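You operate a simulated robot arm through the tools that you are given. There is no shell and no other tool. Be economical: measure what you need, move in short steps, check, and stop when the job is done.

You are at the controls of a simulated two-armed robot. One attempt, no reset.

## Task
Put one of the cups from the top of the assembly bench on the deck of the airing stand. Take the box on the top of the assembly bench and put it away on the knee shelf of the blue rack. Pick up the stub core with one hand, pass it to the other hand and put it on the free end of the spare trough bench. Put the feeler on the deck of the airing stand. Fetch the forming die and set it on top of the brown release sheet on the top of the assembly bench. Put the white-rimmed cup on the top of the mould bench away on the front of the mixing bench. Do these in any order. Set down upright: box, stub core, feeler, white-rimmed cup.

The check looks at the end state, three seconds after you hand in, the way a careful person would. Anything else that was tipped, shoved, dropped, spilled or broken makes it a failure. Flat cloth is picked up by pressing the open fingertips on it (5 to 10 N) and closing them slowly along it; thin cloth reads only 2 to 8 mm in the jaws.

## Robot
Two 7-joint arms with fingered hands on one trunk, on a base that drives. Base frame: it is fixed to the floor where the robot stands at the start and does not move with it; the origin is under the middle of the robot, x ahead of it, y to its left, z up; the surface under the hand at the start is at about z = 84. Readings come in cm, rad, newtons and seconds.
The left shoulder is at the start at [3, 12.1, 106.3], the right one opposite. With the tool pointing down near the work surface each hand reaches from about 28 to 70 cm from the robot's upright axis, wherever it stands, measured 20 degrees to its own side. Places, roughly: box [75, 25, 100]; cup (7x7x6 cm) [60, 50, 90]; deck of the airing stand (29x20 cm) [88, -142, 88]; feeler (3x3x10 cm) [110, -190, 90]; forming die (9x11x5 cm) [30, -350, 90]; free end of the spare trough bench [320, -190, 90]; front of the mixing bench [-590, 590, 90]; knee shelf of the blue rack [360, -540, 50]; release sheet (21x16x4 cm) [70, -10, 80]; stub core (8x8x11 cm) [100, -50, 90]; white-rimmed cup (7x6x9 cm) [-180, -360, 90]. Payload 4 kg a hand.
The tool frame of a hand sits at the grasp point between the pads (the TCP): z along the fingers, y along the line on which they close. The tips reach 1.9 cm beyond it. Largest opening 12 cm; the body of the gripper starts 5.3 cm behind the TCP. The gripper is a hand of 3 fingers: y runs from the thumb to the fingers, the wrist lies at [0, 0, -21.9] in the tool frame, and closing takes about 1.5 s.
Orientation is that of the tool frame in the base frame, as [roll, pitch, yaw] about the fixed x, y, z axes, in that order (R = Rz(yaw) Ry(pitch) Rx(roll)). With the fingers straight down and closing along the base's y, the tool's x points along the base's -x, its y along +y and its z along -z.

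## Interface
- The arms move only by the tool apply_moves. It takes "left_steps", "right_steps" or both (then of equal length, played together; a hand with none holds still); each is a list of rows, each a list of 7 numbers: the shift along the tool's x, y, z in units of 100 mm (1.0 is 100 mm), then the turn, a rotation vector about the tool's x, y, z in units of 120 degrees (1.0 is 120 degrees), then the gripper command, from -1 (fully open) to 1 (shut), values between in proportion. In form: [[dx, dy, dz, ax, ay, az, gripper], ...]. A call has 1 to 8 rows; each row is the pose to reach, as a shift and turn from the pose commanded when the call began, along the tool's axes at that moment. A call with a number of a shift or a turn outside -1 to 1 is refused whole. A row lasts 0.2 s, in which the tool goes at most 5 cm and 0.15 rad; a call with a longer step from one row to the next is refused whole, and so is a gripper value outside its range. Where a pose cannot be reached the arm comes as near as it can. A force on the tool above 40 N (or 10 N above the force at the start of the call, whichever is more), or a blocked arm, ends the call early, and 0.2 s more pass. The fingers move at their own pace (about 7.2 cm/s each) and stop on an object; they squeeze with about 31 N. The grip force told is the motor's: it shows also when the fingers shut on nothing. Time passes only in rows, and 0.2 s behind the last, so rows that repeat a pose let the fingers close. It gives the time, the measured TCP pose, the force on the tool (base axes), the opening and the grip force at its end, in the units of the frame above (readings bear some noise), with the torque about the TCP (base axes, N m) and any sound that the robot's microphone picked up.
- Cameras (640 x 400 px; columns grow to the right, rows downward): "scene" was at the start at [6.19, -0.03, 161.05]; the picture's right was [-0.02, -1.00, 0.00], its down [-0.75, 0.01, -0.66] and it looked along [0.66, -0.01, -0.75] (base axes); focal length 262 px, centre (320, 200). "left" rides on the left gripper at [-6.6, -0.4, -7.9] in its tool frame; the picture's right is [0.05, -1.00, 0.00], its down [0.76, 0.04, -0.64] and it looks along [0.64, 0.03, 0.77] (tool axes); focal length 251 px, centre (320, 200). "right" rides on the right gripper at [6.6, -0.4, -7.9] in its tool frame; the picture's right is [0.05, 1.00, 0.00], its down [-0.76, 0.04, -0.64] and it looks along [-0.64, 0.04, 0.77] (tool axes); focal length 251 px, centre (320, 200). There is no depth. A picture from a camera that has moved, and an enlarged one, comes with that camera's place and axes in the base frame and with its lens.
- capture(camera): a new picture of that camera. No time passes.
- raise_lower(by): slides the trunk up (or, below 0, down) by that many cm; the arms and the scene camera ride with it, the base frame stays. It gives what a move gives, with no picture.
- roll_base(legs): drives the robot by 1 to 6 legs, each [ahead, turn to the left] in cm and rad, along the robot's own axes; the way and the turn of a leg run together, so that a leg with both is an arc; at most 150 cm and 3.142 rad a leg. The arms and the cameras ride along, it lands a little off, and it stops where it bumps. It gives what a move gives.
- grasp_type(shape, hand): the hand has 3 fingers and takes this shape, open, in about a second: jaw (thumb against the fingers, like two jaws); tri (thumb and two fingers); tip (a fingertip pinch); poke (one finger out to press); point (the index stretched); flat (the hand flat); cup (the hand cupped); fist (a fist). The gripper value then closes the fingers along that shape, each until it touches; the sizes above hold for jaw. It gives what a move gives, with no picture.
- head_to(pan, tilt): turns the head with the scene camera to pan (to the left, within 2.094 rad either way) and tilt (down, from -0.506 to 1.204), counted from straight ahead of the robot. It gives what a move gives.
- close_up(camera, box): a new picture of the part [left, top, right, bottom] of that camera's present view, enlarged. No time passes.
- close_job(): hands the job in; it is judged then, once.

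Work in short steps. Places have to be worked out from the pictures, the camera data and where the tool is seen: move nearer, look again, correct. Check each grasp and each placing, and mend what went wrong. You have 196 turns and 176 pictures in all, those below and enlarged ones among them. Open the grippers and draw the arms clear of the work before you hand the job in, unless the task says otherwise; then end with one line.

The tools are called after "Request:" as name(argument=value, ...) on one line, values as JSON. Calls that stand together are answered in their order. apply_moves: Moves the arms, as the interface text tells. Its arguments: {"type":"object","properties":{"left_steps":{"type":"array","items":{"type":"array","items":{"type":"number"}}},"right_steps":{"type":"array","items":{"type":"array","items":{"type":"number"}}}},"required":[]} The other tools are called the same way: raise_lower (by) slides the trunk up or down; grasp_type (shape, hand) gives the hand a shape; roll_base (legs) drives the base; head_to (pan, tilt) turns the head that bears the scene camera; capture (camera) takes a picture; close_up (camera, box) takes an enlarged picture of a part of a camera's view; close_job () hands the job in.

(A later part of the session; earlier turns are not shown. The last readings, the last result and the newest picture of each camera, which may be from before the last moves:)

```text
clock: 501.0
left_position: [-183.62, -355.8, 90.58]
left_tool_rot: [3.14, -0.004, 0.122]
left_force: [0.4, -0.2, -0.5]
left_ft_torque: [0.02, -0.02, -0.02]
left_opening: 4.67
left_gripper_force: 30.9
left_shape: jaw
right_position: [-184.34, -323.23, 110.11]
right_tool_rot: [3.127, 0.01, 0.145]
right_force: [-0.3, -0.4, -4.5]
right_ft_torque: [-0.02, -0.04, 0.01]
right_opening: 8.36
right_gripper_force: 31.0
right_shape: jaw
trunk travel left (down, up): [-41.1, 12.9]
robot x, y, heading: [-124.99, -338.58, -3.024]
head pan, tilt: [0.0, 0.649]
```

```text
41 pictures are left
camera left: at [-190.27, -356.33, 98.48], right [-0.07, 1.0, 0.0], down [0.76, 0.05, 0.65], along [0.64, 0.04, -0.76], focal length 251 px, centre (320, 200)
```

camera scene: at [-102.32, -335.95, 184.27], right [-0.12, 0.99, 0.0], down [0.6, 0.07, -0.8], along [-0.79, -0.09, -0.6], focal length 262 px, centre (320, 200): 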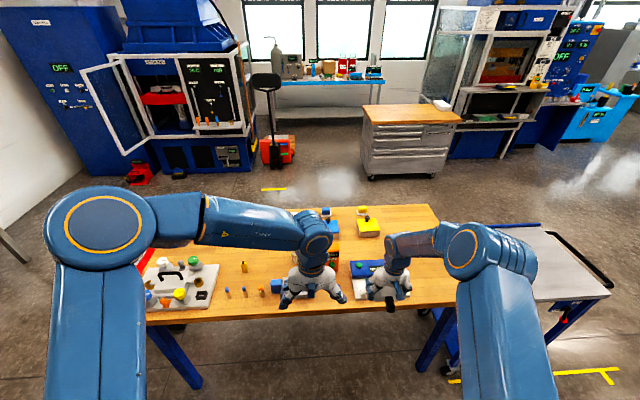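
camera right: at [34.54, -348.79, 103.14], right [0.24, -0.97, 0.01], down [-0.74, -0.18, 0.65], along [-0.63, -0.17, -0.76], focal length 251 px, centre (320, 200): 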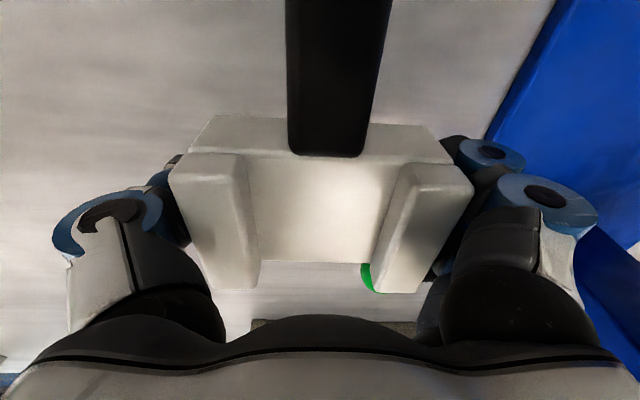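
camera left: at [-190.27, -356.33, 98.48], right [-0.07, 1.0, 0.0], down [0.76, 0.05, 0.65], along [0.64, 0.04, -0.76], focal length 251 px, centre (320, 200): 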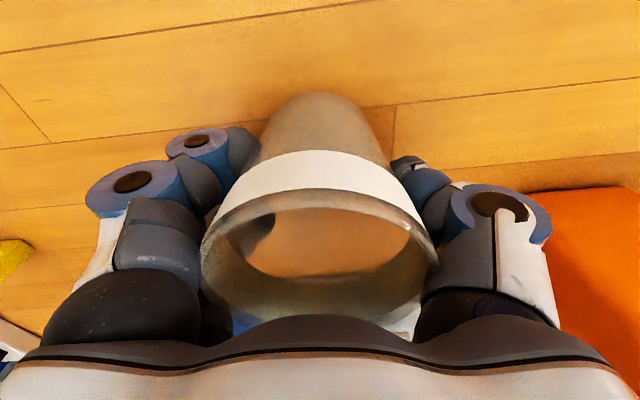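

Gripped. Lift straight up and check.

Request:
raise_lower(by=6)

Request:
apply_moves(left_steps=[[0, 0, -0.3, 0, 0, 0, 1], [0, 0, -0.6, 0, 0, 0, 1], [0, 0, -0.9, 0, 0, 0, 1], [0, 0, -0.9, 0, 0, 0, 1]])

Request:
raise_lower(by=6.5)

Request:
roll_base(legs=[[-32, 0]])

Request:
capture(camera="scene")

Request:
capture(camera="left")

```text
clock: 502.0
left_position: [-183.71, -355.78, 96.58]
left_tool_rot: [3.141, -0.004, 0.122]
left_force: [-0.2, -0.2, -1.0]
left_ft_torque: [0.01, -0.05, -0.02]
left_opening: 4.67
left_gripper_force: 30.8
left_shape: jaw
right_position: [-184.32, -323.31, 116.07]
right_tool_rot: [3.13, 0.011, 0.144]
right_force: [0.0, -0.1, -4.9]
right_ft_torque: [-0.01, 0.0, 0.0]
right_opening: 8.33
right_gripper_force: 31.6
right_shape: jaw
trunk travel left (down, up): [-47.1, 6.9]
robot x, y, heading: [-125.55, -338.61, -3.026]
head pan, tilt: [0.0, 0.649]
```

```text
clock: 503.0
left_position: [-183.59, -355.75, 105.5]
left_tool_rot: [-3.141, -0.003, 0.122]
left_force: [0.7, 1.0, -0.6]
left_ft_torque: [-0.01, 0.03, -0.01]
left_opening: 4.67
left_gripper_force: 31.0
left_shape: jaw
right_position: [-184.33, -323.29, 116.07]
right_tool_rot: [3.13, 0.01, 0.145]
right_force: [0.3, -0.1, -4.9]
right_ft_torque: [0.01, 0.0, 0.02]
right_opening: 8.33
right_gripper_force: 30.7
right_shape: jaw
trunk travel left (down, up): [-47.1, 6.9]
robot x, y, heading: [-125.03, -338.12, -3.025]
head pan, tilt: [0.0, 0.649]
```

```text
clock: 504.1
left_position: [-183.58, -355.74, 112.06]
left_tool_rot: [-3.141, -0.003, 0.121]
left_force: [0.0, 0.9, -0.4]
left_ft_torque: [0.01, 0.0, -0.02]
left_opening: 4.67
left_gripper_force: 31.2
left_shape: jaw
right_position: [-184.31, -323.26, 122.63]
right_tool_rot: [3.13, 0.011, 0.144]
right_force: [-0.6, 0.4, -4.9]
right_ft_torque: [-0.02, -0.01, 0.01]
right_opening: 8.32
right_gripper_force: 30.8
right_shape: jaw
trunk travel left (down, up): [-53.6, 0.4]
robot x, y, heading: [-125.44, -338.4, -3.025]
head pan, tilt: [0.0, 0.649]
```

```text
clock: 506.2
left_position: [-151.7, -352.1, 112.07]
left_tool_rot: [3.141, -0.003, 0.124]
left_force: [0.2, 0.6, -0.9]
left_ft_torque: [0.02, 0.0, 0.02]
left_opening: 4.67
left_gripper_force: 31.4
left_shape: jaw
right_position: [-152.41, -319.5, 122.56]
right_tool_rot: [3.13, 0.011, 0.146]
right_force: [0.1, 0.6, -5.0]
right_ft_torque: [0.0, 0.02, 0.01]
right_opening: 8.33
right_gripper_force: 30.7
right_shape: jaw
trunk travel left (down, up): [-53.6, 0.4]
robot x, y, heading: [-93.63, -334.83, -3.023]
head pan, tilt: [0.0, 0.649]
```

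```text
40 pictures are left
camera scene: at [-99.99, -335.43, 188.76], right [-0.12, 0.99, 0.0], down [0.6, 0.07, -0.8], along [-0.79, -0.1, -0.61], focal length 262 px, centre (320, 200)
```

scene: 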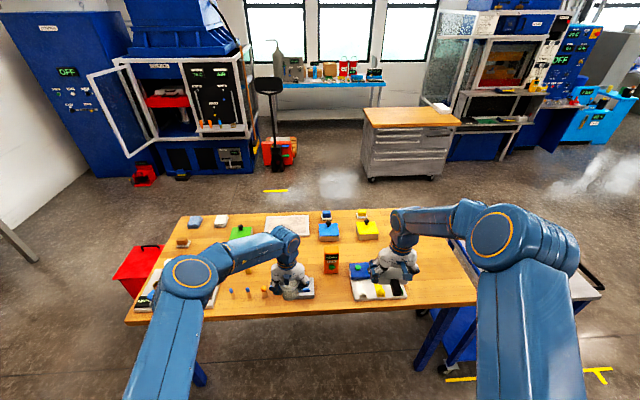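

```text
39 pictures are left
camera left: at [-158.29, -352.55, 119.96], right [-0.07, 1.0, 0.0], down [0.76, 0.05, 0.65], along [0.64, 0.05, -0.76], focal length 251 px, centre (320, 200)
```

left: 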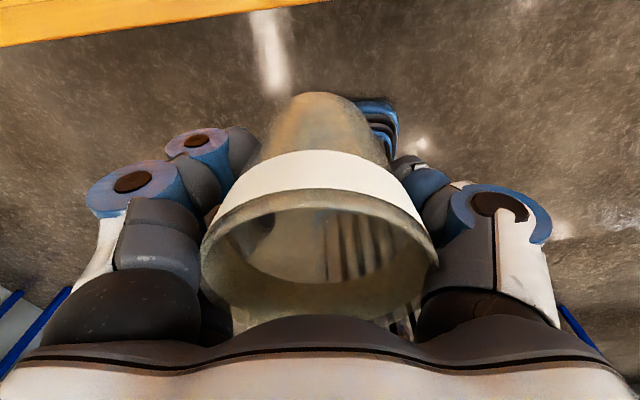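

Cup held steady. Now to the assembly bench with die (right) and cup (left): turn north, re-centring the arms on the way.

Request:
roll_base(legs=[[0, -0.56]])

Request:
roll_base(legs=[[0, -0.56]])

Request:
roll_base(legs=[[0, -0.56]])

Request:
apply_moves(left_steps=[[0.15, 0.3, -0.2, 0, 0, 0, 1], [0.3, 0.6, -0.4, 0, 0, 0, 1], [0.5, 0.9, -0.6, 0, 0, 0, 1]], right_steps=[[0.1, 0.35, 0, 0, 0, 0, 1], [0.2, 0.7, 0, 0, 0, 0, 1], [0.3, 1.0, 0, 0, 0, 0, 1]])

Request:
roll_base(legs=[[95, 0]])

Request:
roll_base(legs=[[0, -0.6]])

Request:
capture(camera="scene")

```text
clock: 508.2
left_position: [-152.06, -318.72, 112.11]
left_tool_rot: [3.141, 0.0, -0.431]
left_force: [-0.9, -0.2, 0.1]
left_ft_torque: [0.0, 0.02, 0.0]
left_opening: 4.66
left_gripper_force: 31.2
left_shape: jaw
right_position: [-135.51, -290.65, 122.68]
right_tool_rot: [3.13, 0.01, -0.408]
right_force: [0.3, 0.1, -5.4]
right_ft_torque: [-0.03, 0.04, -0.01]
right_opening: 8.33
right_gripper_force: 30.8
right_shape: jaw
trunk travel left (down, up): [-53.6, 0.4]
robot x, y, heading: [-95.51, -338.9, 2.711]
head pan, tilt: [0.0, 0.649]
```

```text
clock: 510.1
left_position: [-132.55, -291.35, 111.99]
left_tool_rot: [-3.141, -0.001, -0.989]
left_force: [-0.2, 0.6, 0.0]
left_ft_torque: [-0.03, 0.0, -0.01]
left_opening: 4.53
left_gripper_force: 31.0
left_shape: jaw
right_position: [-103.76, -276.31, 122.5]
right_tool_rot: [3.128, 0.012, -0.967]
right_force: [0.2, -0.6, -4.7]
right_ft_torque: [-0.02, 0.03, -0.02]
right_opening: 8.32
right_gripper_force: 31.0
right_shape: jaw
trunk travel left (down, up): [-53.6, 0.4]
robot x, y, heading: [-99.63, -341.41, 2.149]
head pan, tilt: [0.0, 0.649]
```

```text
clock: 512.1
left_position: [-103.76, -281.16, 112.07]
left_tool_rot: [-3.139, -0.001, -1.509]
left_force: [0.1, 0.3, 0.8]
left_ft_torque: [0.0, 0.0, 0.01]
left_opening: 4.44
left_gripper_force: 31.0
left_shape: jaw
right_position: [-71.36, -282.48, 122.43]
right_tool_rot: [3.127, 0.008, -1.489]
right_force: [-0.4, 0.0, -4.6]
right_ft_torque: [-0.01, 0.01, 0.05]
right_opening: 8.29
right_gripper_force: 31.5
right_shape: jaw
trunk travel left (down, up): [-53.6, 0.4]
robot x, y, heading: [-104.36, -341.84, 1.628]
head pan, tilt: [0.0, 0.649]
stopped in leg 1: the robot was blocked; the commanded pose is now the measured one
```

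```text
clock: 512.9
left_position: [-112.33, -287.14, 118.27]
left_tool_rot: [-3.14, 0.002, -1.509]
left_force: [0.0, -0.1, 0.1]
left_ft_torque: [0.03, 0.0, 0.0]
left_opening: 4.48
left_gripper_force: 31.2
left_shape: jaw
right_position: [-81.13, -286.35, 122.81]
right_tool_rot: [3.127, 0.012, -1.487]
right_force: [0.3, -0.3, -4.0]
right_ft_torque: [0.02, 0.03, 0.0]
right_opening: 8.31
right_gripper_force: 31.3
right_shape: jaw
trunk travel left (down, up): [-53.6, 0.4]
robot x, y, heading: [-104.2, -341.61, 1.634]
head pan, tilt: [0.0, 0.649]
```

```text
clock: 517.8
left_position: [-119.77, -193.03, 118.31]
left_tool_rot: [-3.137, 0.001, -1.49]
left_force: [0.9, 0.8, -0.4]
left_ft_torque: [0.01, 0.0, 0.0]
left_opening: 4.47
left_gripper_force: 31.1
left_shape: jaw
right_position: [-88.76, -191.72, 122.75]
right_tool_rot: [3.126, 0.01, -1.468]
right_force: [-0.1, -0.4, -6.1]
right_ft_torque: [0.02, 0.01, 0.0]
right_opening: 8.32
right_gripper_force: 31.2
right_shape: jaw
trunk travel left (down, up): [-53.6, 0.4]
robot x, y, heading: [-111.11, -247.51, 1.65]
head pan, tilt: [0.0, 0.649]
```

```text
clock: 519.9
left_position: [-87.01, -197.65, 118.19]
left_tool_rot: [-3.141, -0.001, -2.1]
left_force: [0.7, 0.0, 0.1]
left_ft_torque: [0.0, 0.02, -0.01]
left_opening: 4.46
left_gripper_force: 31.4
left_shape: jaw
right_position: [-60.76, -214.49, 122.75]
right_tool_rot: [3.129, 0.01, -2.077]
right_force: [0.4, 1.0, -4.3]
right_ft_torque: [0.02, 0.04, 0.01]
right_opening: 8.31
right_gripper_force: 30.8
right_shape: jaw
trunk travel left (down, up): [-53.6, 0.4]
robot x, y, heading: [-115.68, -244.92, 1.043]
head pan, tilt: [0.0, 0.649]
```

```text
38 pictures are left
camera scene: at [-111.5, -239.01, 188.77], right [0.86, -0.5, 0.0], down [-0.3, -0.52, -0.8], along [0.4, 0.69, -0.61], focal length 262 px, centre (320, 200)
```

scene: 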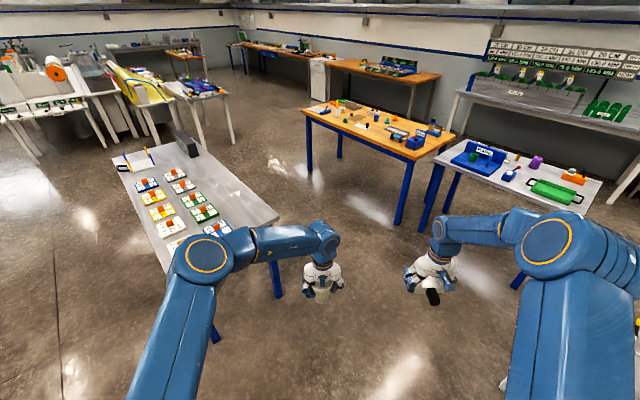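

Request:
roll_base(legs=[[0, -0.2]])

Request:
roll_base(legs=[[138, 0]])

Request:
roll_base(legs=[[0, 0.5]])

Request:
roll_base(legs=[[0, 0.25]])

Request:
roll_base(legs=[[128, 0]])

Request:
roll_base(legs=[[0, -0.5]])

Request:
roll_base(legs=[[0, -0.5]])

Request:
roll_base(legs=[[0, -0.45]])

Request:
head_to(pan=0.0, tilt=0.85)

Request:
capture(camera="scene")

```text
clock: 521.0
left_position: [-78.25, -204.09, 118.37]
left_tool_rot: [-3.141, 0.0, -2.296]
left_force: [-0.1, -0.5, -1.4]
left_ft_torque: [-0.02, -0.01, 0.02]
left_opening: 4.47
left_gripper_force: 31.2
left_shape: jaw
right_position: [-55.95, -225.61, 122.75]
right_tool_rot: [3.129, 0.012, -2.275]
right_force: [-0.4, -1.0, -5.3]
right_ft_torque: [0.01, 0.01, 0.0]
right_opening: 8.31
right_gripper_force: 30.5
right_shape: jaw
trunk travel left (down, up): [-53.6, 0.4]
robot x, y, heading: [-116.43, -243.96, 0.844]
head pan, tilt: [0.0, 0.649]
```

```text
clock: 527.9
left_position: [13.36, -100.77, 118.23]
left_tool_rot: [3.141, 0.001, -2.295]
left_force: [-0.3, 0.7, 0.9]
left_ft_torque: [0.05, 0.01, 0.01]
left_opening: 4.43
left_gripper_force: 30.9
left_shape: jaw
right_position: [35.67, -122.34, 122.69]
right_tool_rot: [3.129, 0.011, -2.273]
right_force: [-0.1, 0.2, -6.4]
right_ft_torque: [-0.01, -0.01, -0.03]
right_opening: 8.3
right_gripper_force: 30.8
right_shape: jaw
trunk travel left (down, up): [-53.6, 0.4]
robot x, y, heading: [-25.0, -140.48, 0.845]
head pan, tilt: [0.0, 0.649]
```

```text
clock: 529.7
left_position: [-10.63, -86.94, 118.25]
left_tool_rot: [3.141, -0.003, -1.789]
left_force: [-0.6, 0.6, -0.8]
left_ft_torque: [0.0, -0.03, 0.0]
left_opening: 4.43
left_gripper_force: 31.1
left_shape: jaw
right_position: [19.26, -95.12, 122.66]
right_tool_rot: [3.126, 0.01, -1.767]
right_force: [-0.5, 0.9, -5.0]
right_ft_torque: [-0.05, 0.02, 0.0]
right_opening: 8.34
right_gripper_force: 30.6
right_shape: jaw
trunk travel left (down, up): [-53.6, 0.4]
robot x, y, heading: [-20.45, -141.14, 1.353]
head pan, tilt: [0.0, 0.649]
```

```text
clock: 531.0
left_position: [-24.27, -85.73, 118.15]
left_tool_rot: [-3.141, -0.001, -1.542]
left_force: [-0.2, 0.4, 0.5]
left_ft_torque: [-0.02, -0.01, -0.01]
left_opening: 4.39
left_gripper_force: 31.1
left_shape: jaw
right_position: [6.83, -86.34, 122.62]
right_tool_rot: [3.128, 0.011, -1.522]
right_force: [-1.0, -1.0, -5.3]
right_ft_torque: [0.01, -0.02, 0.01]
right_opening: 8.32
right_gripper_force: 31.7
right_shape: jaw
trunk travel left (down, up): [-53.6, 0.4]
robot x, y, heading: [-18.01, -141.17, 1.603]
head pan, tilt: [0.0, 0.649]
```

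```text
clock: 537.4
left_position: [-27.67, 41.82, 118.22]
left_tool_rot: [3.141, -0.001, -1.549]
left_force: [0.0, 0.2, -0.2]
left_ft_torque: [-0.03, -0.01, 0.0]
left_opening: 4.39
left_gripper_force: 31.2
left_shape: jaw
right_position: [3.32, 41.08, 122.61]
right_tool_rot: [3.127, 0.011, -1.529]
right_force: [-0.2, 0.1, -4.8]
right_ft_torque: [0.01, -0.03, 0.03]
right_opening: 8.31
right_gripper_force: 30.8
right_shape: jaw
trunk travel left (down, up): [-53.6, 0.4]
robot x, y, heading: [-22.17, -12.72, 1.599]
head pan, tilt: [0.0, 0.649]
```

```text
clock: 539.2
left_position: [-0.74, 37.74, 118.22]
left_tool_rot: [3.141, 0.001, -2.046]
left_force: [-0.4, 0.4, 0.1]
left_ft_torque: [0.0, -0.03, -0.06]
left_opening: 4.44
left_gripper_force: 30.8
left_shape: jaw
right_position: [26.24, 22.21, 122.51]
right_tool_rot: [3.128, 0.011, -2.027]
right_force: [0.3, -0.2, -5.9]
right_ft_torque: [0.01, -0.02, -0.01]
right_opening: 8.31
right_gripper_force: 31.3
right_shape: jaw
trunk travel left (down, up): [-53.6, 0.4]
robot x, y, heading: [-26.18, -11.46, 1.1]
head pan, tilt: [0.0, 0.649]
```

```text
clock: 541.1
left_position: [20.05, 19.81, 118.15]
left_tool_rot: [-3.14, 0.0, -2.55]
left_force: [-0.1, 0.1, -0.2]
left_ft_torque: [0.01, 0.0, -0.02]
left_opening: 4.39
left_gripper_force: 30.8
left_shape: jaw
right_position: [36.29, -6.89, 122.45]
right_tool_rot: [3.128, 0.008, -2.528]
right_force: [-0.4, 0.4, -4.6]
right_ft_torque: [0.01, 0.01, 0.0]
right_opening: 8.32
right_gripper_force: 31.3
right_shape: jaw
trunk travel left (down, up): [-53.6, 0.4]
robot x, y, heading: [-28.29, -7.49, 0.601]
head pan, tilt: [0.0, 0.649]
```

```text
clock: 542.8
left_position: [26.84, -3.96, 118.2]
left_tool_rot: [-3.141, -0.003, -2.999]
left_force: [0.3, 0.3, 0.2]
left_ft_torque: [-0.03, 0.02, -0.02]
left_opening: 4.38
left_gripper_force: 31.2
left_shape: jaw
right_position: [29.88, -34.8, 122.66]
right_tool_rot: [3.127, 0.009, -2.977]
right_force: [0.4, 0.1, -5.1]
right_ft_torque: [-0.02, 0.02, -0.01]
right_opening: 8.29
right_gripper_force: 30.8
right_shape: jaw
trunk travel left (down, up): [-53.6, 0.4]
robot x, y, heading: [-28.59, -3.83, 0.161]
head pan, tilt: [0.0, 0.649]
```

```text
clock: 543.5
left_position: [26.9, -4.23, 118.12]
left_tool_rot: [3.138, -0.003, -2.998]
left_force: [-1.4, -0.5, -0.5]
left_ft_torque: [0.02, -0.01, -0.02]
left_opening: 4.37
left_gripper_force: 30.9
left_shape: jaw
right_position: [30.01, -35.38, 122.34]
right_tool_rot: [3.124, 0.01, -2.981]
right_force: [0.2, -0.5, -5.0]
right_ft_torque: [0.06, -0.02, -0.01]
right_opening: 8.3
right_gripper_force: 30.3
right_shape: jaw
trunk travel left (down, up): [-53.6, 0.4]
robot x, y, heading: [-29.37, -3.89, 0.164]
head pan, tilt: [0.0, 0.85]
```

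```text
37 pictures are left
camera scene: at [-22.47, -3.33, 187.1], right [0.16, -0.99, 0.0], down [-0.74, -0.12, -0.66], along [0.65, 0.11, -0.75], focal length 262 px, centre (320, 200)
```

scene: 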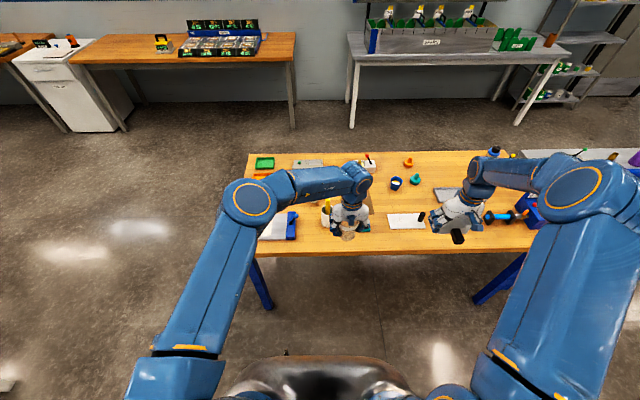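

I bring the right hand in front (die over 21 cm right) and move the cup hand left/back/up, then drive forward 40.

Request:
apply_moves(left_steps=[[0.15, 0.35, -0.1, 0, 0, 0, 1], [0.3, 0.7, -0.2, 0, 0, 0, 1], [0.4, 1.0, -0.3, 0, 0, 0, 1]], right_steps=[[0, 0.3, 0, 0, 0, 0, 1], [0, 0.65, 0, 0, 0, 0, 1], [0, 0.97, 0, 0, 0, 0, 1]])

Request:
apply_moves(left_steps=[[0.15, 0.35, -0.1, 0, 0, 0, 1], [0.3, 0.7, -0.2, 0, 0, 0, 1], [0.4, 1.0, -0.3, 0, 0, 0, 1]], right_steps=[[0, 0.3, 0, 0, 0, 0, 1], [0, 0.65, 0, 0, 0, 0, 1], [0, 0.97, 0, 0, 0, 0, 1]])

Request:
roll_base(legs=[[40, 0]])

Request:
raise_lower(by=-15)

Request:
capture(camera="scene")

Request:
capture(camera="right")

```text
clock: 544.3
left_position: [21.46, 5.34, 121.22]
left_tool_rot: [-3.14, -0.001, -2.999]
left_force: [-0.2, 0.0, 0.3]
left_ft_torque: [-0.04, 0.0, -0.06]
left_opening: 4.37
left_gripper_force: 31.2
left_shape: jaw
right_position: [28.16, -25.24, 122.79]
right_tool_rot: [3.13, 0.011, -2.978]
right_force: [0.0, 0.0, -5.0]
right_ft_torque: [-0.03, 0.05, -0.02]
right_opening: 8.28
right_gripper_force: 30.6
right_shape: jaw
trunk travel left (down, up): [-53.6, 0.4]
robot x, y, heading: [-28.9, -3.75, 0.159]
head pan, tilt: [0.0, 0.85]
```

```text
clock: 545.1
left_position: [16.18, 14.74, 124.3]
left_tool_rot: [3.141, 0.001, -3.001]
left_force: [-0.8, 0.8, -0.4]
left_ft_torque: [0.01, 0.01, 0.0]
left_opening: 4.38
left_gripper_force: 31.3
left_shape: jaw
right_position: [26.61, -15.69, 122.95]
right_tool_rot: [3.128, 0.011, -2.98]
right_force: [0.5, 0.5, -5.6]
right_ft_torque: [0.01, 0.02, 0.01]
right_opening: 8.3
right_gripper_force: 31.2
right_shape: jaw
trunk travel left (down, up): [-53.6, 0.4]
robot x, y, heading: [-29.08, -3.71, 0.153]
head pan, tilt: [0.0, 0.85]
```

```text
clock: 547.6
left_position: [55.61, 21.52, 124.32]
left_tool_rot: [-3.14, 0.001, -2.992]
left_force: [-0.7, 0.3, -0.7]
left_ft_torque: [0.01, 0.0, 0.01]
left_opening: 4.36
left_gripper_force: 30.5
left_shape: jaw
right_position: [66.5, -8.75, 122.91]
right_tool_rot: [3.126, 0.011, -2.971]
right_force: [0.2, -0.1, -4.1]
right_ft_torque: [0.0, 0.03, -0.01]
right_opening: 8.28
right_gripper_force: 31.2
right_shape: jaw
trunk travel left (down, up): [-53.6, 0.4]
robot x, y, heading: [10.94, 2.88, 0.171]
head pan, tilt: [0.0, 0.85]
```

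```text
clock: 549.4
left_position: [55.83, 21.54, 109.3]
left_tool_rot: [-3.14, -0.001, -2.989]
left_force: [0.3, -0.2, -0.8]
left_ft_torque: [0.0, -0.02, 0.0]
left_opening: 4.38
left_gripper_force: 31.0
left_shape: jaw
right_position: [66.59, -8.73, 107.89]
right_tool_rot: [3.126, 0.01, -2.97]
right_force: [-0.2, 0.6, -4.3]
right_ft_torque: [-0.01, 0.03, 0.01]
right_opening: 8.29
right_gripper_force: 31.7
right_shape: jaw
trunk travel left (down, up): [-38.6, 15.4]
robot x, y, heading: [11.1, 2.97, 0.166]
head pan, tilt: [0.0, 0.85]
```

```text
36 pictures are left
camera scene: at [17.18, 3.84, 172.12], right [0.17, -0.99, 0.0], down [-0.74, -0.12, -0.66], along [0.65, 0.11, -0.75], focal length 262 px, centre (320, 200)
```

scene: 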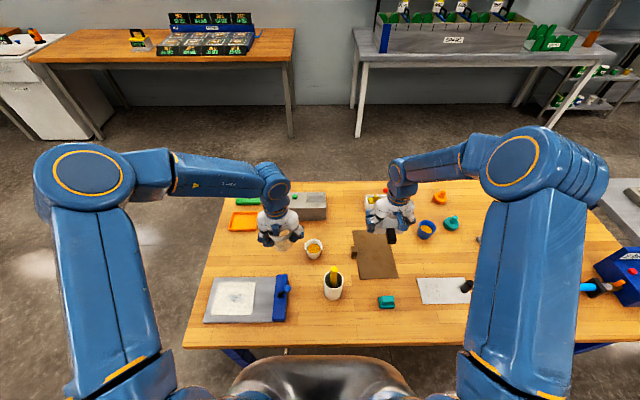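

```text
35 pictures are left
camera right: at [60.11, -10.3, 115.72], right [-0.22, 0.97, 0.01], down [0.74, 0.16, 0.65], along [0.63, 0.16, -0.76], focal length 251 px, centre (320, 200)
```

right: 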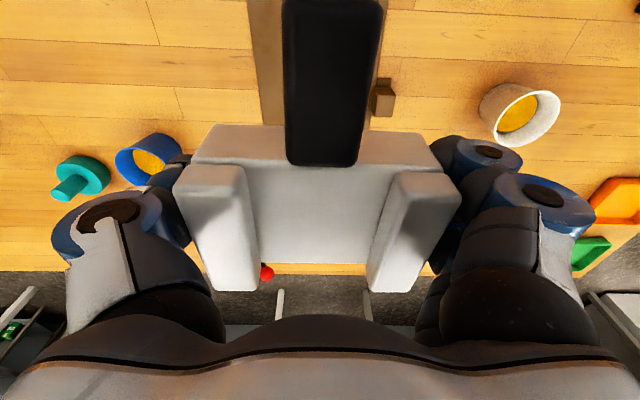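

The sheet centre is (70.3,-8.8). I move the die to (73,-9.3) (block; handle toward me) and descend.

Request:
raise_lower(by=-5)

Request:
apply_moves(right_steps=[[-0.2, -0.06, 0, 0, 0, 0, 1], [-0.45, -0.12, 0.1, 0, 0, 0, 1], [-0.62, -0.17, 0.4, 0, 0, 0, 1], [-0.62, -0.17, 0.8, 0, 0, 0, 1], [-0.62, -0.17, 1.0, 0, 0, 0, 1], [-0.62, -0.17, 1.0, 0, 0, 0, 1]])

Request:
capture(camera="right")

Request:
close_up(camera="scene", box=[290, 180, 470, 310])

```text
clock: 550.3
left_position: [55.84, 21.54, 104.35]
left_tool_rot: [3.141, -0.001, -2.992]
left_force: [-0.6, 0.4, 0.1]
left_ft_torque: [0.01, -0.02, 0.01]
left_opening: 4.39
left_gripper_force: 31.4
left_shape: jaw
right_position: [66.52, -8.85, 102.91]
right_tool_rot: [3.129, 0.01, -2.97]
right_force: [-1.0, -0.6, -3.9]
right_ft_torque: [0.0, -0.04, 0.0]
right_opening: 8.31
right_gripper_force: 30.7
right_shape: jaw
trunk travel left (down, up): [-33.6, 20.4]
robot x, y, heading: [11.37, 2.58, 0.169]
head pan, tilt: [0.0, 0.85]
```

```text
clock: 551.7
left_position: [55.88, 21.43, 104.33]
left_tool_rot: [3.141, 0.0, -2.992]
left_force: [-0.1, -0.3, 0.4]
left_ft_torque: [0.04, 0.01, 0.02]
left_opening: 4.37
left_gripper_force: 31.3
left_shape: jaw
right_position: [73.02, -9.29, 92.86]
right_tool_rot: [3.128, 0.011, -2.97]
right_force: [-0.7, 0.0, -5.2]
right_ft_torque: [0.03, 0.02, -0.01]
right_opening: 8.29
right_gripper_force: 30.2
right_shape: jaw
trunk travel left (down, up): [-33.6, 20.4]
robot x, y, heading: [11.09, 3.25, 0.164]
head pan, tilt: [0.0, 0.85]
```

```text
34 pictures are left
camera right: at [66.57, -10.76, 100.77], right [-0.22, 0.97, 0.01], down [0.74, 0.16, 0.65], along [0.63, 0.16, -0.76], focal length 251 px, centre (320, 200)
```

right: 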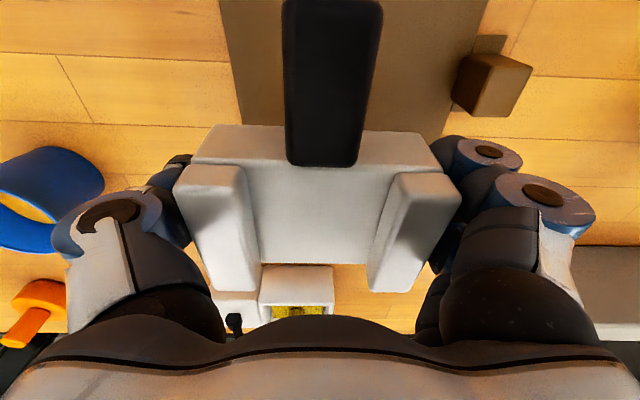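

```text
3.08 times, centred on (380, 245) of scene
camera zoom: at [17.17, 3.85, 167.11], right [0.17, -0.99, 0.0], down [-0.74, -0.12, -0.66], along [0.65, 0.11, -0.75], focal length 806 px, centre (135, 62)
```

zoom: 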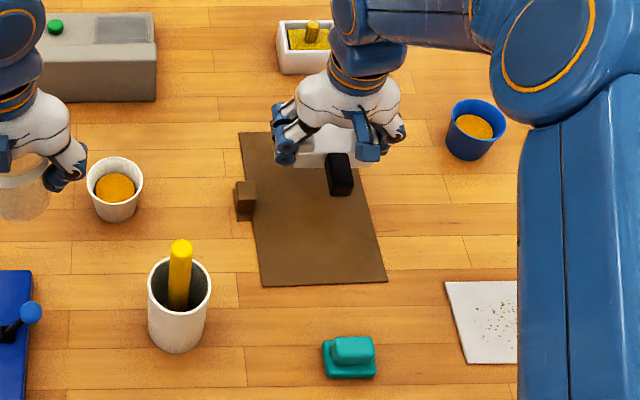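

I shift 1.8 cm left to centre it on the sheet, then lower to contact.

Request:
apply_moves(right_steps=[[-0.05, 0.08, 0, 0, 0, 0, 1], [-0.1, 0.165, 0, 0, 0, 0, 1], [-0.1, 0.165, 0.2, 0, 0, 0, 1], [-0.1, 0.165, 0.36, 0, 0, 0, 1], [-0.1, 0.165, 0.36, 0, 0, 0, 1]])

Request:
apply_moves(right_steps=[[0, 0, 0.03, 0, 0, 0, 1], [0, 0, 0.06, 0, 0, 0, 1], [0, 0, 0.06, 0, 0, 0, 1]])

Request:
apply_moves(right_steps=[[0, 0, 0.03, 0, 0, 0, 1], [0, 0, 0.05, 0, 0, 0, 1], [0, 0, 0.05, 0, 0, 0, 1]])

Request:
close_up(camera="scene", box=[330, 190, 430, 270])

```text
clock: 552.9
left_position: [55.81, 21.51, 104.31]
left_tool_rot: [3.14, 0.0, -2.992]
left_force: [0.1, -0.1, -1.1]
left_ft_torque: [-0.02, 0.0, 0.0]
left_opening: 4.36
left_gripper_force: 30.4
left_shape: jaw
right_position: [73.76, -7.47, 89.33]
right_tool_rot: [3.128, 0.012, -2.97]
right_force: [-0.8, -0.6, -4.7]
right_ft_torque: [-0.01, 0.03, 0.01]
right_opening: 8.31
right_gripper_force: 31.5
right_shape: jaw
trunk travel left (down, up): [-33.6, 20.4]
robot x, y, heading: [11.28, 2.52, 0.169]
head pan, tilt: [0.0, 0.85]
```

```text
clock: 553.7
left_position: [55.86, 21.47, 104.32]
left_tool_rot: [3.141, -0.002, -2.992]
left_force: [0.2, -0.1, -1.1]
left_ft_torque: [0.01, 0.01, 0.01]
left_opening: 4.37
left_gripper_force: 31.4
left_shape: jaw
right_position: [73.72, -7.45, 88.57]
right_tool_rot: [3.128, 0.01, -2.971]
right_force: [-0.4, 0.6, -5.2]
right_ft_torque: [0.02, 0.0, 0.01]
right_opening: 8.31
right_gripper_force: 30.4
right_shape: jaw
trunk travel left (down, up): [-33.6, 20.4]
robot x, y, heading: [10.96, 2.88, 0.166]
head pan, tilt: [0.0, 0.85]
```

```text
clock: 554.5
left_position: [55.75, 21.47, 104.4]
left_tool_rot: [3.141, -0.001, -2.993]
left_force: [1.0, 0.1, 0.5]
left_ft_torque: [0.0, -0.01, 0.02]
left_opening: 4.34
left_gripper_force: 30.8
left_shape: jaw
right_position: [73.74, -7.37, 88.18]
right_tool_rot: [3.127, 0.011, -2.971]
right_force: [0.0, 0.6, -4.7]
right_ft_torque: [0.0, -0.01, -0.02]
right_opening: 8.29
right_gripper_force: 30.7
right_shape: jaw
trunk travel left (down, up): [-33.6, 20.4]
robot x, y, heading: [10.55, 3.04, 0.165]
head pan, tilt: [0.0, 0.85]
```

```text
5.00 times, centred on (380, 230) of scene
camera zoom: at [17.19, 3.84, 167.11], right [0.17, -0.99, 0.0], down [-0.74, -0.12, -0.66], along [0.65, 0.11, -0.75], focal length 1310 px, centre (20, 50)
```

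zoom: 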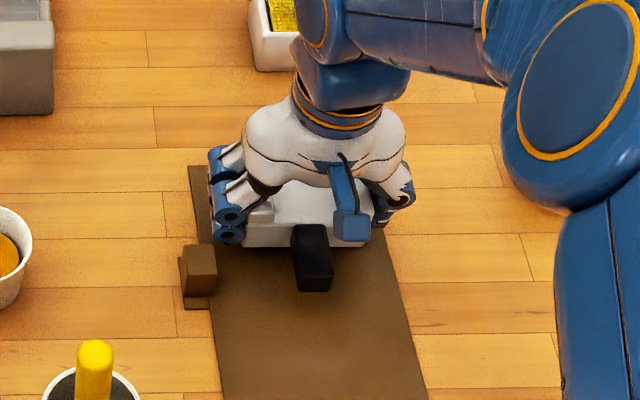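

Request:
apply_moves(right_steps=[[0, 0, 0.03, 0, 0, 0, 1], [0, 0, 0.05, 0, 0, 0, 1], [0, 0, 0.05, 0, 0, 0, 1]])

Request:
apply_moves(right_steps=[[0, 0, 0.03, 0, 0, 0, 1], [0, 0, 0.05, 0, 0, 0, 1], [0, 0, 0.05, 0, 0, 0, 1]])

Request:
apply_moves(right_steps=[[0, 0, 0.03, 0, 0, 0, 1], [0, 0, 0.04, 0, 0, 0, 1], [0, 0, 0.04, 0, 0, 0, 1]])

```text
clock: 555.3
left_position: [55.81, 21.48, 104.3]
left_tool_rot: [3.141, -0.001, -2.992]
left_force: [-0.8, 1.0, -0.2]
left_ft_torque: [-0.03, 0.02, -0.01]
left_opening: 4.35
left_gripper_force: 31.4
left_shape: jaw
right_position: [73.82, -7.36, 87.74]
right_tool_rot: [3.13, 0.012, -2.971]
right_force: [0.1, -0.4, -4.9]
right_ft_torque: [0.02, 0.04, -0.01]
right_opening: 8.32
right_gripper_force: 31.5
right_shape: jaw
trunk travel left (down, up): [-33.6, 20.4]
robot x, y, heading: [11.42, 2.97, 0.168]
head pan, tilt: [0.0, 0.85]
```

```text
clock: 556.1
left_position: [55.85, 21.54, 104.23]
left_tool_rot: [3.141, -0.002, -2.992]
left_force: [0.9, 0.4, -0.6]
left_ft_torque: [0.0, -0.01, -0.03]
left_opening: 4.37
left_gripper_force: 30.7
left_shape: jaw
right_position: [73.75, -7.31, 87.27]
right_tool_rot: [3.128, 0.01, -2.97]
right_force: [-0.9, -0.1, -5.0]
right_ft_torque: [-0.03, 0.01, -0.01]
right_opening: 8.31
right_gripper_force: 31.7
right_shape: jaw
trunk travel left (down, up): [-33.6, 20.4]
robot x, y, heading: [11.18, 2.64, 0.171]
head pan, tilt: [0.0, 0.85]
```

```text
clock: 556.9
left_position: [55.87, 21.56, 104.32]
left_tool_rot: [3.141, 0.001, -2.992]
left_force: [-0.4, -0.9, 0.9]
left_ft_torque: [0.02, 0.0, -0.01]
left_opening: 4.36
left_gripper_force: 30.8
left_shape: jaw
right_position: [73.9, -7.27, 86.73]
right_tool_rot: [3.126, 0.011, -2.97]
right_force: [0.3, -0.2, -2.8]
right_ft_torque: [0.11, -0.04, 0.04]
right_opening: 8.32
right_gripper_force: 31.1
right_shape: jaw
trunk travel left (down, up): [-33.6, 20.4]
robot x, y, heading: [11.29, 3.3, 0.168]
head pan, tilt: [0.0, 0.85]
```

Request:
apply_moves(right_steps=[[0, 0, 0.02, 0, 0, 0, 1], [0, 0, 0.03, 0, 0, 0, 1], [0, 0, 0.03, 0, 0, 0, 0.3], [0, 0, 0.02, 0, 0, 0, -0.5], [0, 0, 0.02, 0, 0, 0, -0.7], [0, 0, 0.02, 0, 0, 0, -0.8], [0, 0, 0.02, 0, 0, 0, -0.8]])

Request:
apply_moves(right_steps=[[0, 0, -0.2, 0, 0, 0, -0.8], [0, 0, -0.5, 0, 0, 0, -0.8], [0, 0, -0.8, 0, 0, 0, -0.8], [0, 0, -1.0, 0, 0, 0, -0.8]])

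Request:
raise_lower(by=15)

Request:
capture(camera="right")

```text
clock: 558.5
left_position: [55.79, 21.42, 104.31]
left_tool_rot: [3.141, -0.001, -2.992]
left_force: [-0.1, 0.4, -0.3]
left_ft_torque: [0.01, 0.02, 0.02]
left_opening: 4.37
left_gripper_force: 30.7
left_shape: jaw
right_position: [73.82, -7.43, 86.57]
right_tool_rot: [3.128, 0.01, -2.97]
right_force: [0.9, -0.2, -0.6]
right_ft_torque: [0.0, -0.05, -0.02]
right_opening: 10.79
right_gripper_force: 0.1
right_shape: jaw
trunk travel left (down, up): [-33.6, 20.4]
robot x, y, heading: [10.95, 2.63, 0.164]
head pan, tilt: [0.0, 0.85]
```

```text
clock: 559.5
left_position: [55.71, 21.6, 104.44]
left_tool_rot: [-3.14, -0.001, -2.992]
left_force: [-0.9, -0.2, 0.5]
left_ft_torque: [0.03, 0.0, 0.0]
left_opening: 4.33
left_gripper_force: 31.2
left_shape: jaw
right_position: [73.72, -7.51, 96.62]
right_tool_rot: [3.128, 0.012, -2.969]
right_force: [0.2, -0.6, -0.6]
right_ft_torque: [-0.03, -0.01, 0.01]
right_opening: 10.79
right_gripper_force: 0.0
right_shape: jaw
trunk travel left (down, up): [-33.6, 20.4]
robot x, y, heading: [11.07, 3.2, 0.166]
head pan, tilt: [0.0, 0.85]
```

```text
clock: 561.2
left_position: [55.79, 21.46, 119.21]
left_tool_rot: [-3.141, 0.0, -2.993]
left_force: [0.1, -0.7, -0.9]
left_ft_torque: [-0.02, 0.03, -0.01]
left_opening: 4.38
left_gripper_force: 31.1
left_shape: jaw
right_position: [73.68, -7.51, 111.5]
right_tool_rot: [3.128, 0.009, -2.971]
right_force: [-0.8, 0.5, 0.8]
right_ft_torque: [-0.03, 0.01, -0.01]
right_opening: 10.79
right_gripper_force: 0.0
right_shape: jaw
trunk travel left (down, up): [-48.6, 5.4]
robot x, y, heading: [10.79, 2.92, 0.169]
head pan, tilt: [0.0, 0.85]
```

```text
31 pictures are left
camera right: at [67.26, -9.0, 119.43], right [-0.22, 0.97, 0.01], down [0.74, 0.16, 0.65], along [0.63, 0.16, -0.76], focal length 251 px, centre (320, 200)
```

right: 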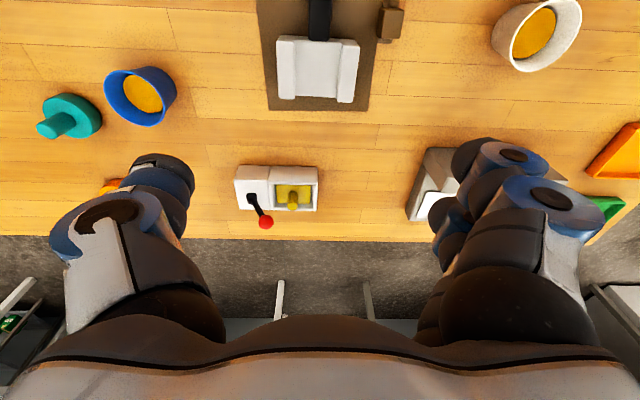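

The die sits well on the sheet. Last: the white-rimmed cup to the mixing bench. Retract, back off, turn to the north-west and drive.

Request:
apply_moves(right_steps=[[0.3, -0.1, 0, 0, 0, 0, -1], [0.6, -0.2, 0, 0, 0, 0, -1], [0.9, -0.3, 0, 0, 0, 0, -1], [1.0, -0.4, 0, 0, 0, 0, -1]])

Request:
roll_base(legs=[[-42, 0]])

Request:
roll_base(legs=[[0, 0.52]])

Request:
roll_base(legs=[[0, 0.52]])

Request:
roll_base(legs=[[0, 0.52]])

Request:
roll_base(legs=[[0, 0.5]])

Request:
head_to(pan=0.0, tilt=0.35)

Request:
capture(camera="scene")

```text
clock: 562.2
left_position: [55.83, 21.5, 119.35]
left_tool_rot: [3.141, 0.0, -2.991]
left_force: [-0.6, -0.3, -0.3]
left_ft_torque: [0.01, -0.01, 0.02]
left_opening: 4.37
left_gripper_force: 30.4
left_shape: jaw
right_position: [64.61, -13.05, 111.39]
right_tool_rot: [3.129, 0.012, -2.97]
right_force: [-0.3, -0.1, -0.5]
right_ft_torque: [0.01, -0.01, 0.01]
right_opening: 11.99
right_gripper_force: 0.1
right_shape: jaw
trunk travel left (down, up): [-48.6, 5.4]
robot x, y, heading: [10.65, 2.69, 0.163]
head pan, tilt: [0.0, 0.85]
```

```text
clock: 564.8
left_position: [14.09, 14.49, 119.26]
left_tool_rot: [3.141, -0.001, -2.99]
left_force: [-0.7, 0.0, -1.1]
left_ft_torque: [-0.01, 0.0, 0.02]
left_opening: 4.39
left_gripper_force: 30.9
left_shape: jaw
right_position: [22.64, -20.15, 111.36]
right_tool_rot: [3.127, 0.01, -2.97]
right_force: [0.0, 0.8, 0.0]
right_ft_torque: [0.0, -0.01, -0.02]
right_opening: 12.01
right_gripper_force: 0.1
right_shape: jaw
trunk travel left (down, up): [-48.6, 5.4]
robot x, y, heading: [-30.81, -4.2, 0.173]
head pan, tilt: [0.0, 0.85]
```

```text
clock: 566.7
left_position: [-1.04, 33.83, 119.29]
left_tool_rot: [3.141, -0.001, -2.484]
left_force: [-0.8, 0.1, -0.3]
left_ft_torque: [-0.05, 0.01, -0.03]
left_opening: 4.38
left_gripper_force: 31.2
left_shape: jaw
right_position: [23.52, 7.92, 111.47]
right_tool_rot: [3.126, 0.011, -2.462]
right_force: [0.2, -1.1, 0.2]
right_ft_torque: [-0.01, 0.03, 0.0]
right_opening: 11.99
right_gripper_force: 0.1
right_shape: jaw
trunk travel left (down, up): [-48.6, 5.4]
robot x, y, heading: [-28.58, -7.51, 0.678]
head pan, tilt: [0.0, 0.85]
```

```text
clock: 568.5
left_position: [-24.56, 42.16, 119.33]
left_tool_rot: [-3.139, -0.001, -1.975]
left_force: [0.5, 0.4, 0.1]
left_ft_torque: [-0.01, 0.03, 0.0]
left_opening: 4.34
left_gripper_force: 31.4
left_shape: jaw
right_position: [9.33, 31.53, 111.34]
right_tool_rot: [3.129, 0.01, -1.956]
right_force: [0.5, -0.4, -0.4]
right_ft_torque: [-0.03, 0.0, 0.0]
right_opening: 11.99
right_gripper_force: 0.0
right_shape: jaw
trunk travel left (down, up): [-48.6, 5.4]
robot x, y, heading: [-25.09, -9.09, 1.189]
head pan, tilt: [0.0, 0.85]
```

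```text
clock: 570.4
left_position: [-50.11, 35.62, 119.28]
left_tool_rot: [-3.14, 0.001, -1.457]
left_force: [0.2, -0.1, -0.5]
left_ft_torque: [0.01, -0.03, -0.01]
left_opening: 4.34
left_gripper_force: 31.3
left_shape: jaw
right_position: [-15.16, 43.24, 111.35]
right_tool_rot: [3.129, 0.012, -1.435]
right_force: [0.0, 0.0, 0.6]
right_ft_torque: [0.02, 0.01, -0.02]
right_opening: 11.97
right_gripper_force: 0.1
right_shape: jaw
trunk travel left (down, up): [-48.6, 5.4]
robot x, y, heading: [-20.64, -7.96, 1.7]
head pan, tilt: [0.0, 0.85]
```

```text
clock: 572.2
left_position: [-67.42, 15.68, 119.27]
left_tool_rot: [-3.14, 0.001, -0.95]
left_force: [0.0, -0.5, -1.1]
left_ft_torque: [0.02, 0.03, 0.0]
left_opening: 4.33
left_gripper_force: 30.6
left_shape: jaw
right_position: [-40.57, 38.99, 111.45]
right_tool_rot: [3.127, 0.013, -0.931]
right_force: [0.6, 0.3, -0.2]
right_ft_torque: [-0.01, -0.01, -0.01]
right_opening: 12.01
right_gripper_force: 0.0
right_shape: jaw
trunk travel left (down, up): [-48.6, 5.4]
robot x, y, heading: [-17.25, -5.97, 2.211]
head pan, tilt: [0.0, 0.85]
```

```text
clock: 573.1
left_position: [-67.27, 15.89, 119.43]
left_tool_rot: [3.141, -0.002, -0.954]
left_force: [0.9, 0.6, -1.0]
left_ft_torque: [-0.02, -0.01, 0.0]
left_opening: 4.34
left_gripper_force: 31.2
left_shape: jaw
right_position: [-40.37, 39.16, 111.47]
right_tool_rot: [3.125, 0.01, -0.929]
right_force: [0.5, 1.0, -0.5]
right_ft_torque: [-0.03, 0.02, -0.05]
right_opening: 11.99
right_gripper_force: 0.0
right_shape: jaw
trunk travel left (down, up): [-48.6, 5.4]
robot x, y, heading: [-17.19, -6.19, 2.208]
head pan, tilt: [0.0, 0.351]
```

```text
30 pictures are left
camera scene: at [-21.08, 0.23, 186.46], right [0.8, 0.59, 0.0], down [0.2, -0.28, -0.94], along [-0.56, 0.75, -0.35], focal length 262 px, centre (320, 200)
```

scene: 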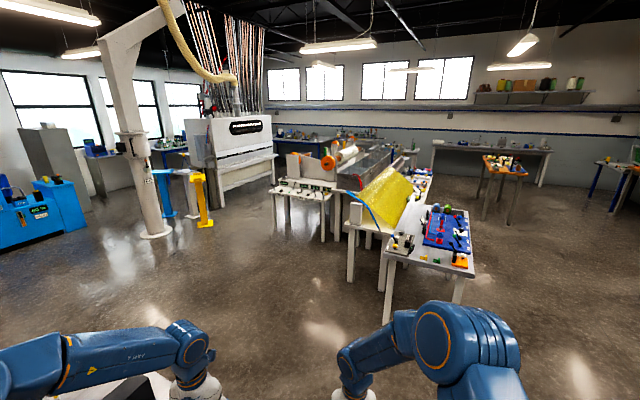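

Request:
close_up(camera="scene", box=[180, 100, 440, 220])

```text
2.46 times, centred on (310, 160) of scene
camera zoom: at [-21.08, 0.23, 186.46], right [0.8, 0.59, 0.0], down [0.2, -0.28, -0.94], along [-0.56, 0.75, -0.35], focal length 645 px, centre (345, 298)
```

zoom: 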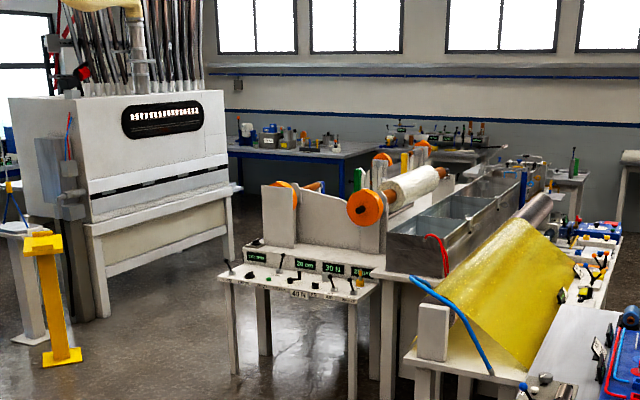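

The mixing bench is the blue-legged one behind the roll machine. I drive on north-west in stages.

Request:
roll_base(legs=[[0, 0.09]])

Request:
roll_base(legs=[[150, 0]])

Request:
roll_base(legs=[[0, 0.35]])

Request:
roll_base(legs=[[120, 0]])

Request:
head_to(pan=-0.35, tilt=0.4)

Request:
capture(camera="scene")

```text
clock: 574.0
left_position: [-68.96, 11.07, 119.33]
left_tool_rot: [-3.14, -0.001, -0.862]
left_force: [0.5, 0.8, -0.5]
left_ft_torque: [0.01, -0.01, 0.02]
left_opening: 4.32
left_gripper_force: 31.0
left_shape: jaw
right_position: [-44.46, 36.66, 111.36]
right_tool_rot: [3.127, 0.012, -0.841]
right_force: [0.1, 0.3, -0.2]
right_ft_torque: [0.03, -0.01, 0.02]
right_opening: 12.01
right_gripper_force: 0.1
right_shape: jaw
trunk travel left (down, up): [-48.6, 5.4]
robot x, y, heading: [-16.13, -5.5, 2.296]
head pan, tilt: [0.0, 0.351]
```

```text
clock: 581.6
left_position: [-171.41, 124.26, 119.28]
left_tool_rot: [3.14, 0.0, -0.85]
left_force: [0.3, 0.2, -0.1]
left_ft_torque: [0.0, 0.0, 0.03]
left_opening: 4.3
left_gripper_force: 30.9
left_shape: jaw
right_position: [-147.07, 150.26, 111.57]
right_tool_rot: [3.128, 0.009, -0.827]
right_force: [0.7, -0.1, 0.9]
right_ft_torque: [-0.01, 0.03, -0.04]
right_opening: 12.0
right_gripper_force: 0.1
right_shape: jaw
trunk travel left (down, up): [-48.6, 5.4]
robot x, y, heading: [-118.57, 108.62, 2.309]
head pan, tilt: [0.0, 0.351]
```

```text
clock: 583.1
left_position: [-173.69, 105.51, 119.41]
left_tool_rot: [-3.14, -0.001, -0.506]
left_force: [-0.5, 0.4, -1.1]
left_ft_torque: [0.05, -0.03, -0.03]
left_opening: 4.3
left_gripper_force: 31.1
left_shape: jaw
right_position: [-159.54, 138.2, 111.5]
right_tool_rot: [3.128, 0.013, -0.485]
right_force: [0.1, -0.4, 0.7]
right_ft_torque: [-0.03, -0.03, 0.02]
right_opening: 11.99
right_gripper_force: 0.0
right_shape: jaw
trunk travel left (down, up): [-48.6, 5.4]
robot x, y, heading: [-117.14, 110.98, 2.652]
head pan, tilt: [0.0, 0.351]
```

```text
clock: 589.1
left_position: [-277.85, 164.55, 119.4]
left_tool_rot: [3.14, 0.001, -0.54]
left_force: [0.4, 0.7, -0.4]
left_ft_torque: [-0.01, -0.04, -0.02]
left_opening: 4.33
left_gripper_force: 31.2
left_shape: jaw
right_position: [-262.6, 196.73, 111.4]
right_tool_rot: [3.126, 0.011, -0.518]
right_force: [0.5, 0.1, 0.4]
right_ft_torque: [0.01, -0.01, 0.03]
right_opening: 12.0
right_gripper_force: 0.0
right_shape: jaw
trunk travel left (down, up): [-48.6, 5.4]
robot x, y, heading: [-220.97, 168.03, 2.62]
head pan, tilt: [0.0, 0.351]
```

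```text
clock: 589.9
left_position: [-277.73, 164.53, 119.23]
left_tool_rot: [-3.141, -0.001, -0.54]
left_force: [-0.7, 0.5, -0.1]
left_ft_torque: [0.0, -0.01, 0.0]
left_opening: 4.31
left_gripper_force: 31.4
left_shape: jaw
right_position: [-262.45, 196.7, 111.35]
right_tool_rot: [3.127, 0.01, -0.52]
right_force: [-0.7, 0.3, 0.5]
right_ft_torque: [-0.01, -0.01, 0.01]
right_opening: 12.01
right_gripper_force: 0.1
right_shape: jaw
trunk travel left (down, up): [-48.6, 5.4]
robot x, y, heading: [-221.69, 168.28, 2.623]
head pan, tilt: [-0.351, 0.4]
```

```text
28 pictures are left
camera scene: at [-225.38, 174.16, 186.02], right [0.76, 0.65, 0.0], down [0.25, -0.3, -0.92], along [-0.6, 0.7, -0.39], focal length 262 px, centre (320, 200)
```

scene: 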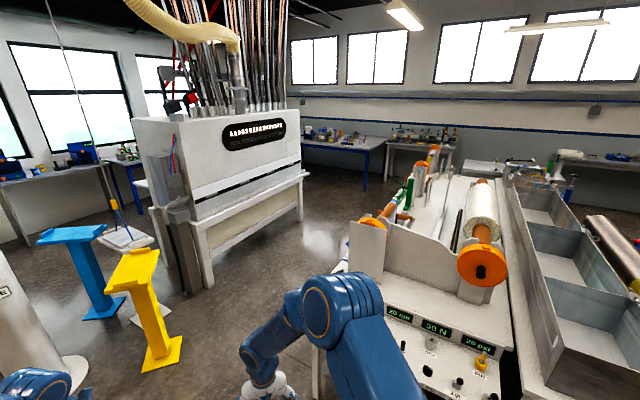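

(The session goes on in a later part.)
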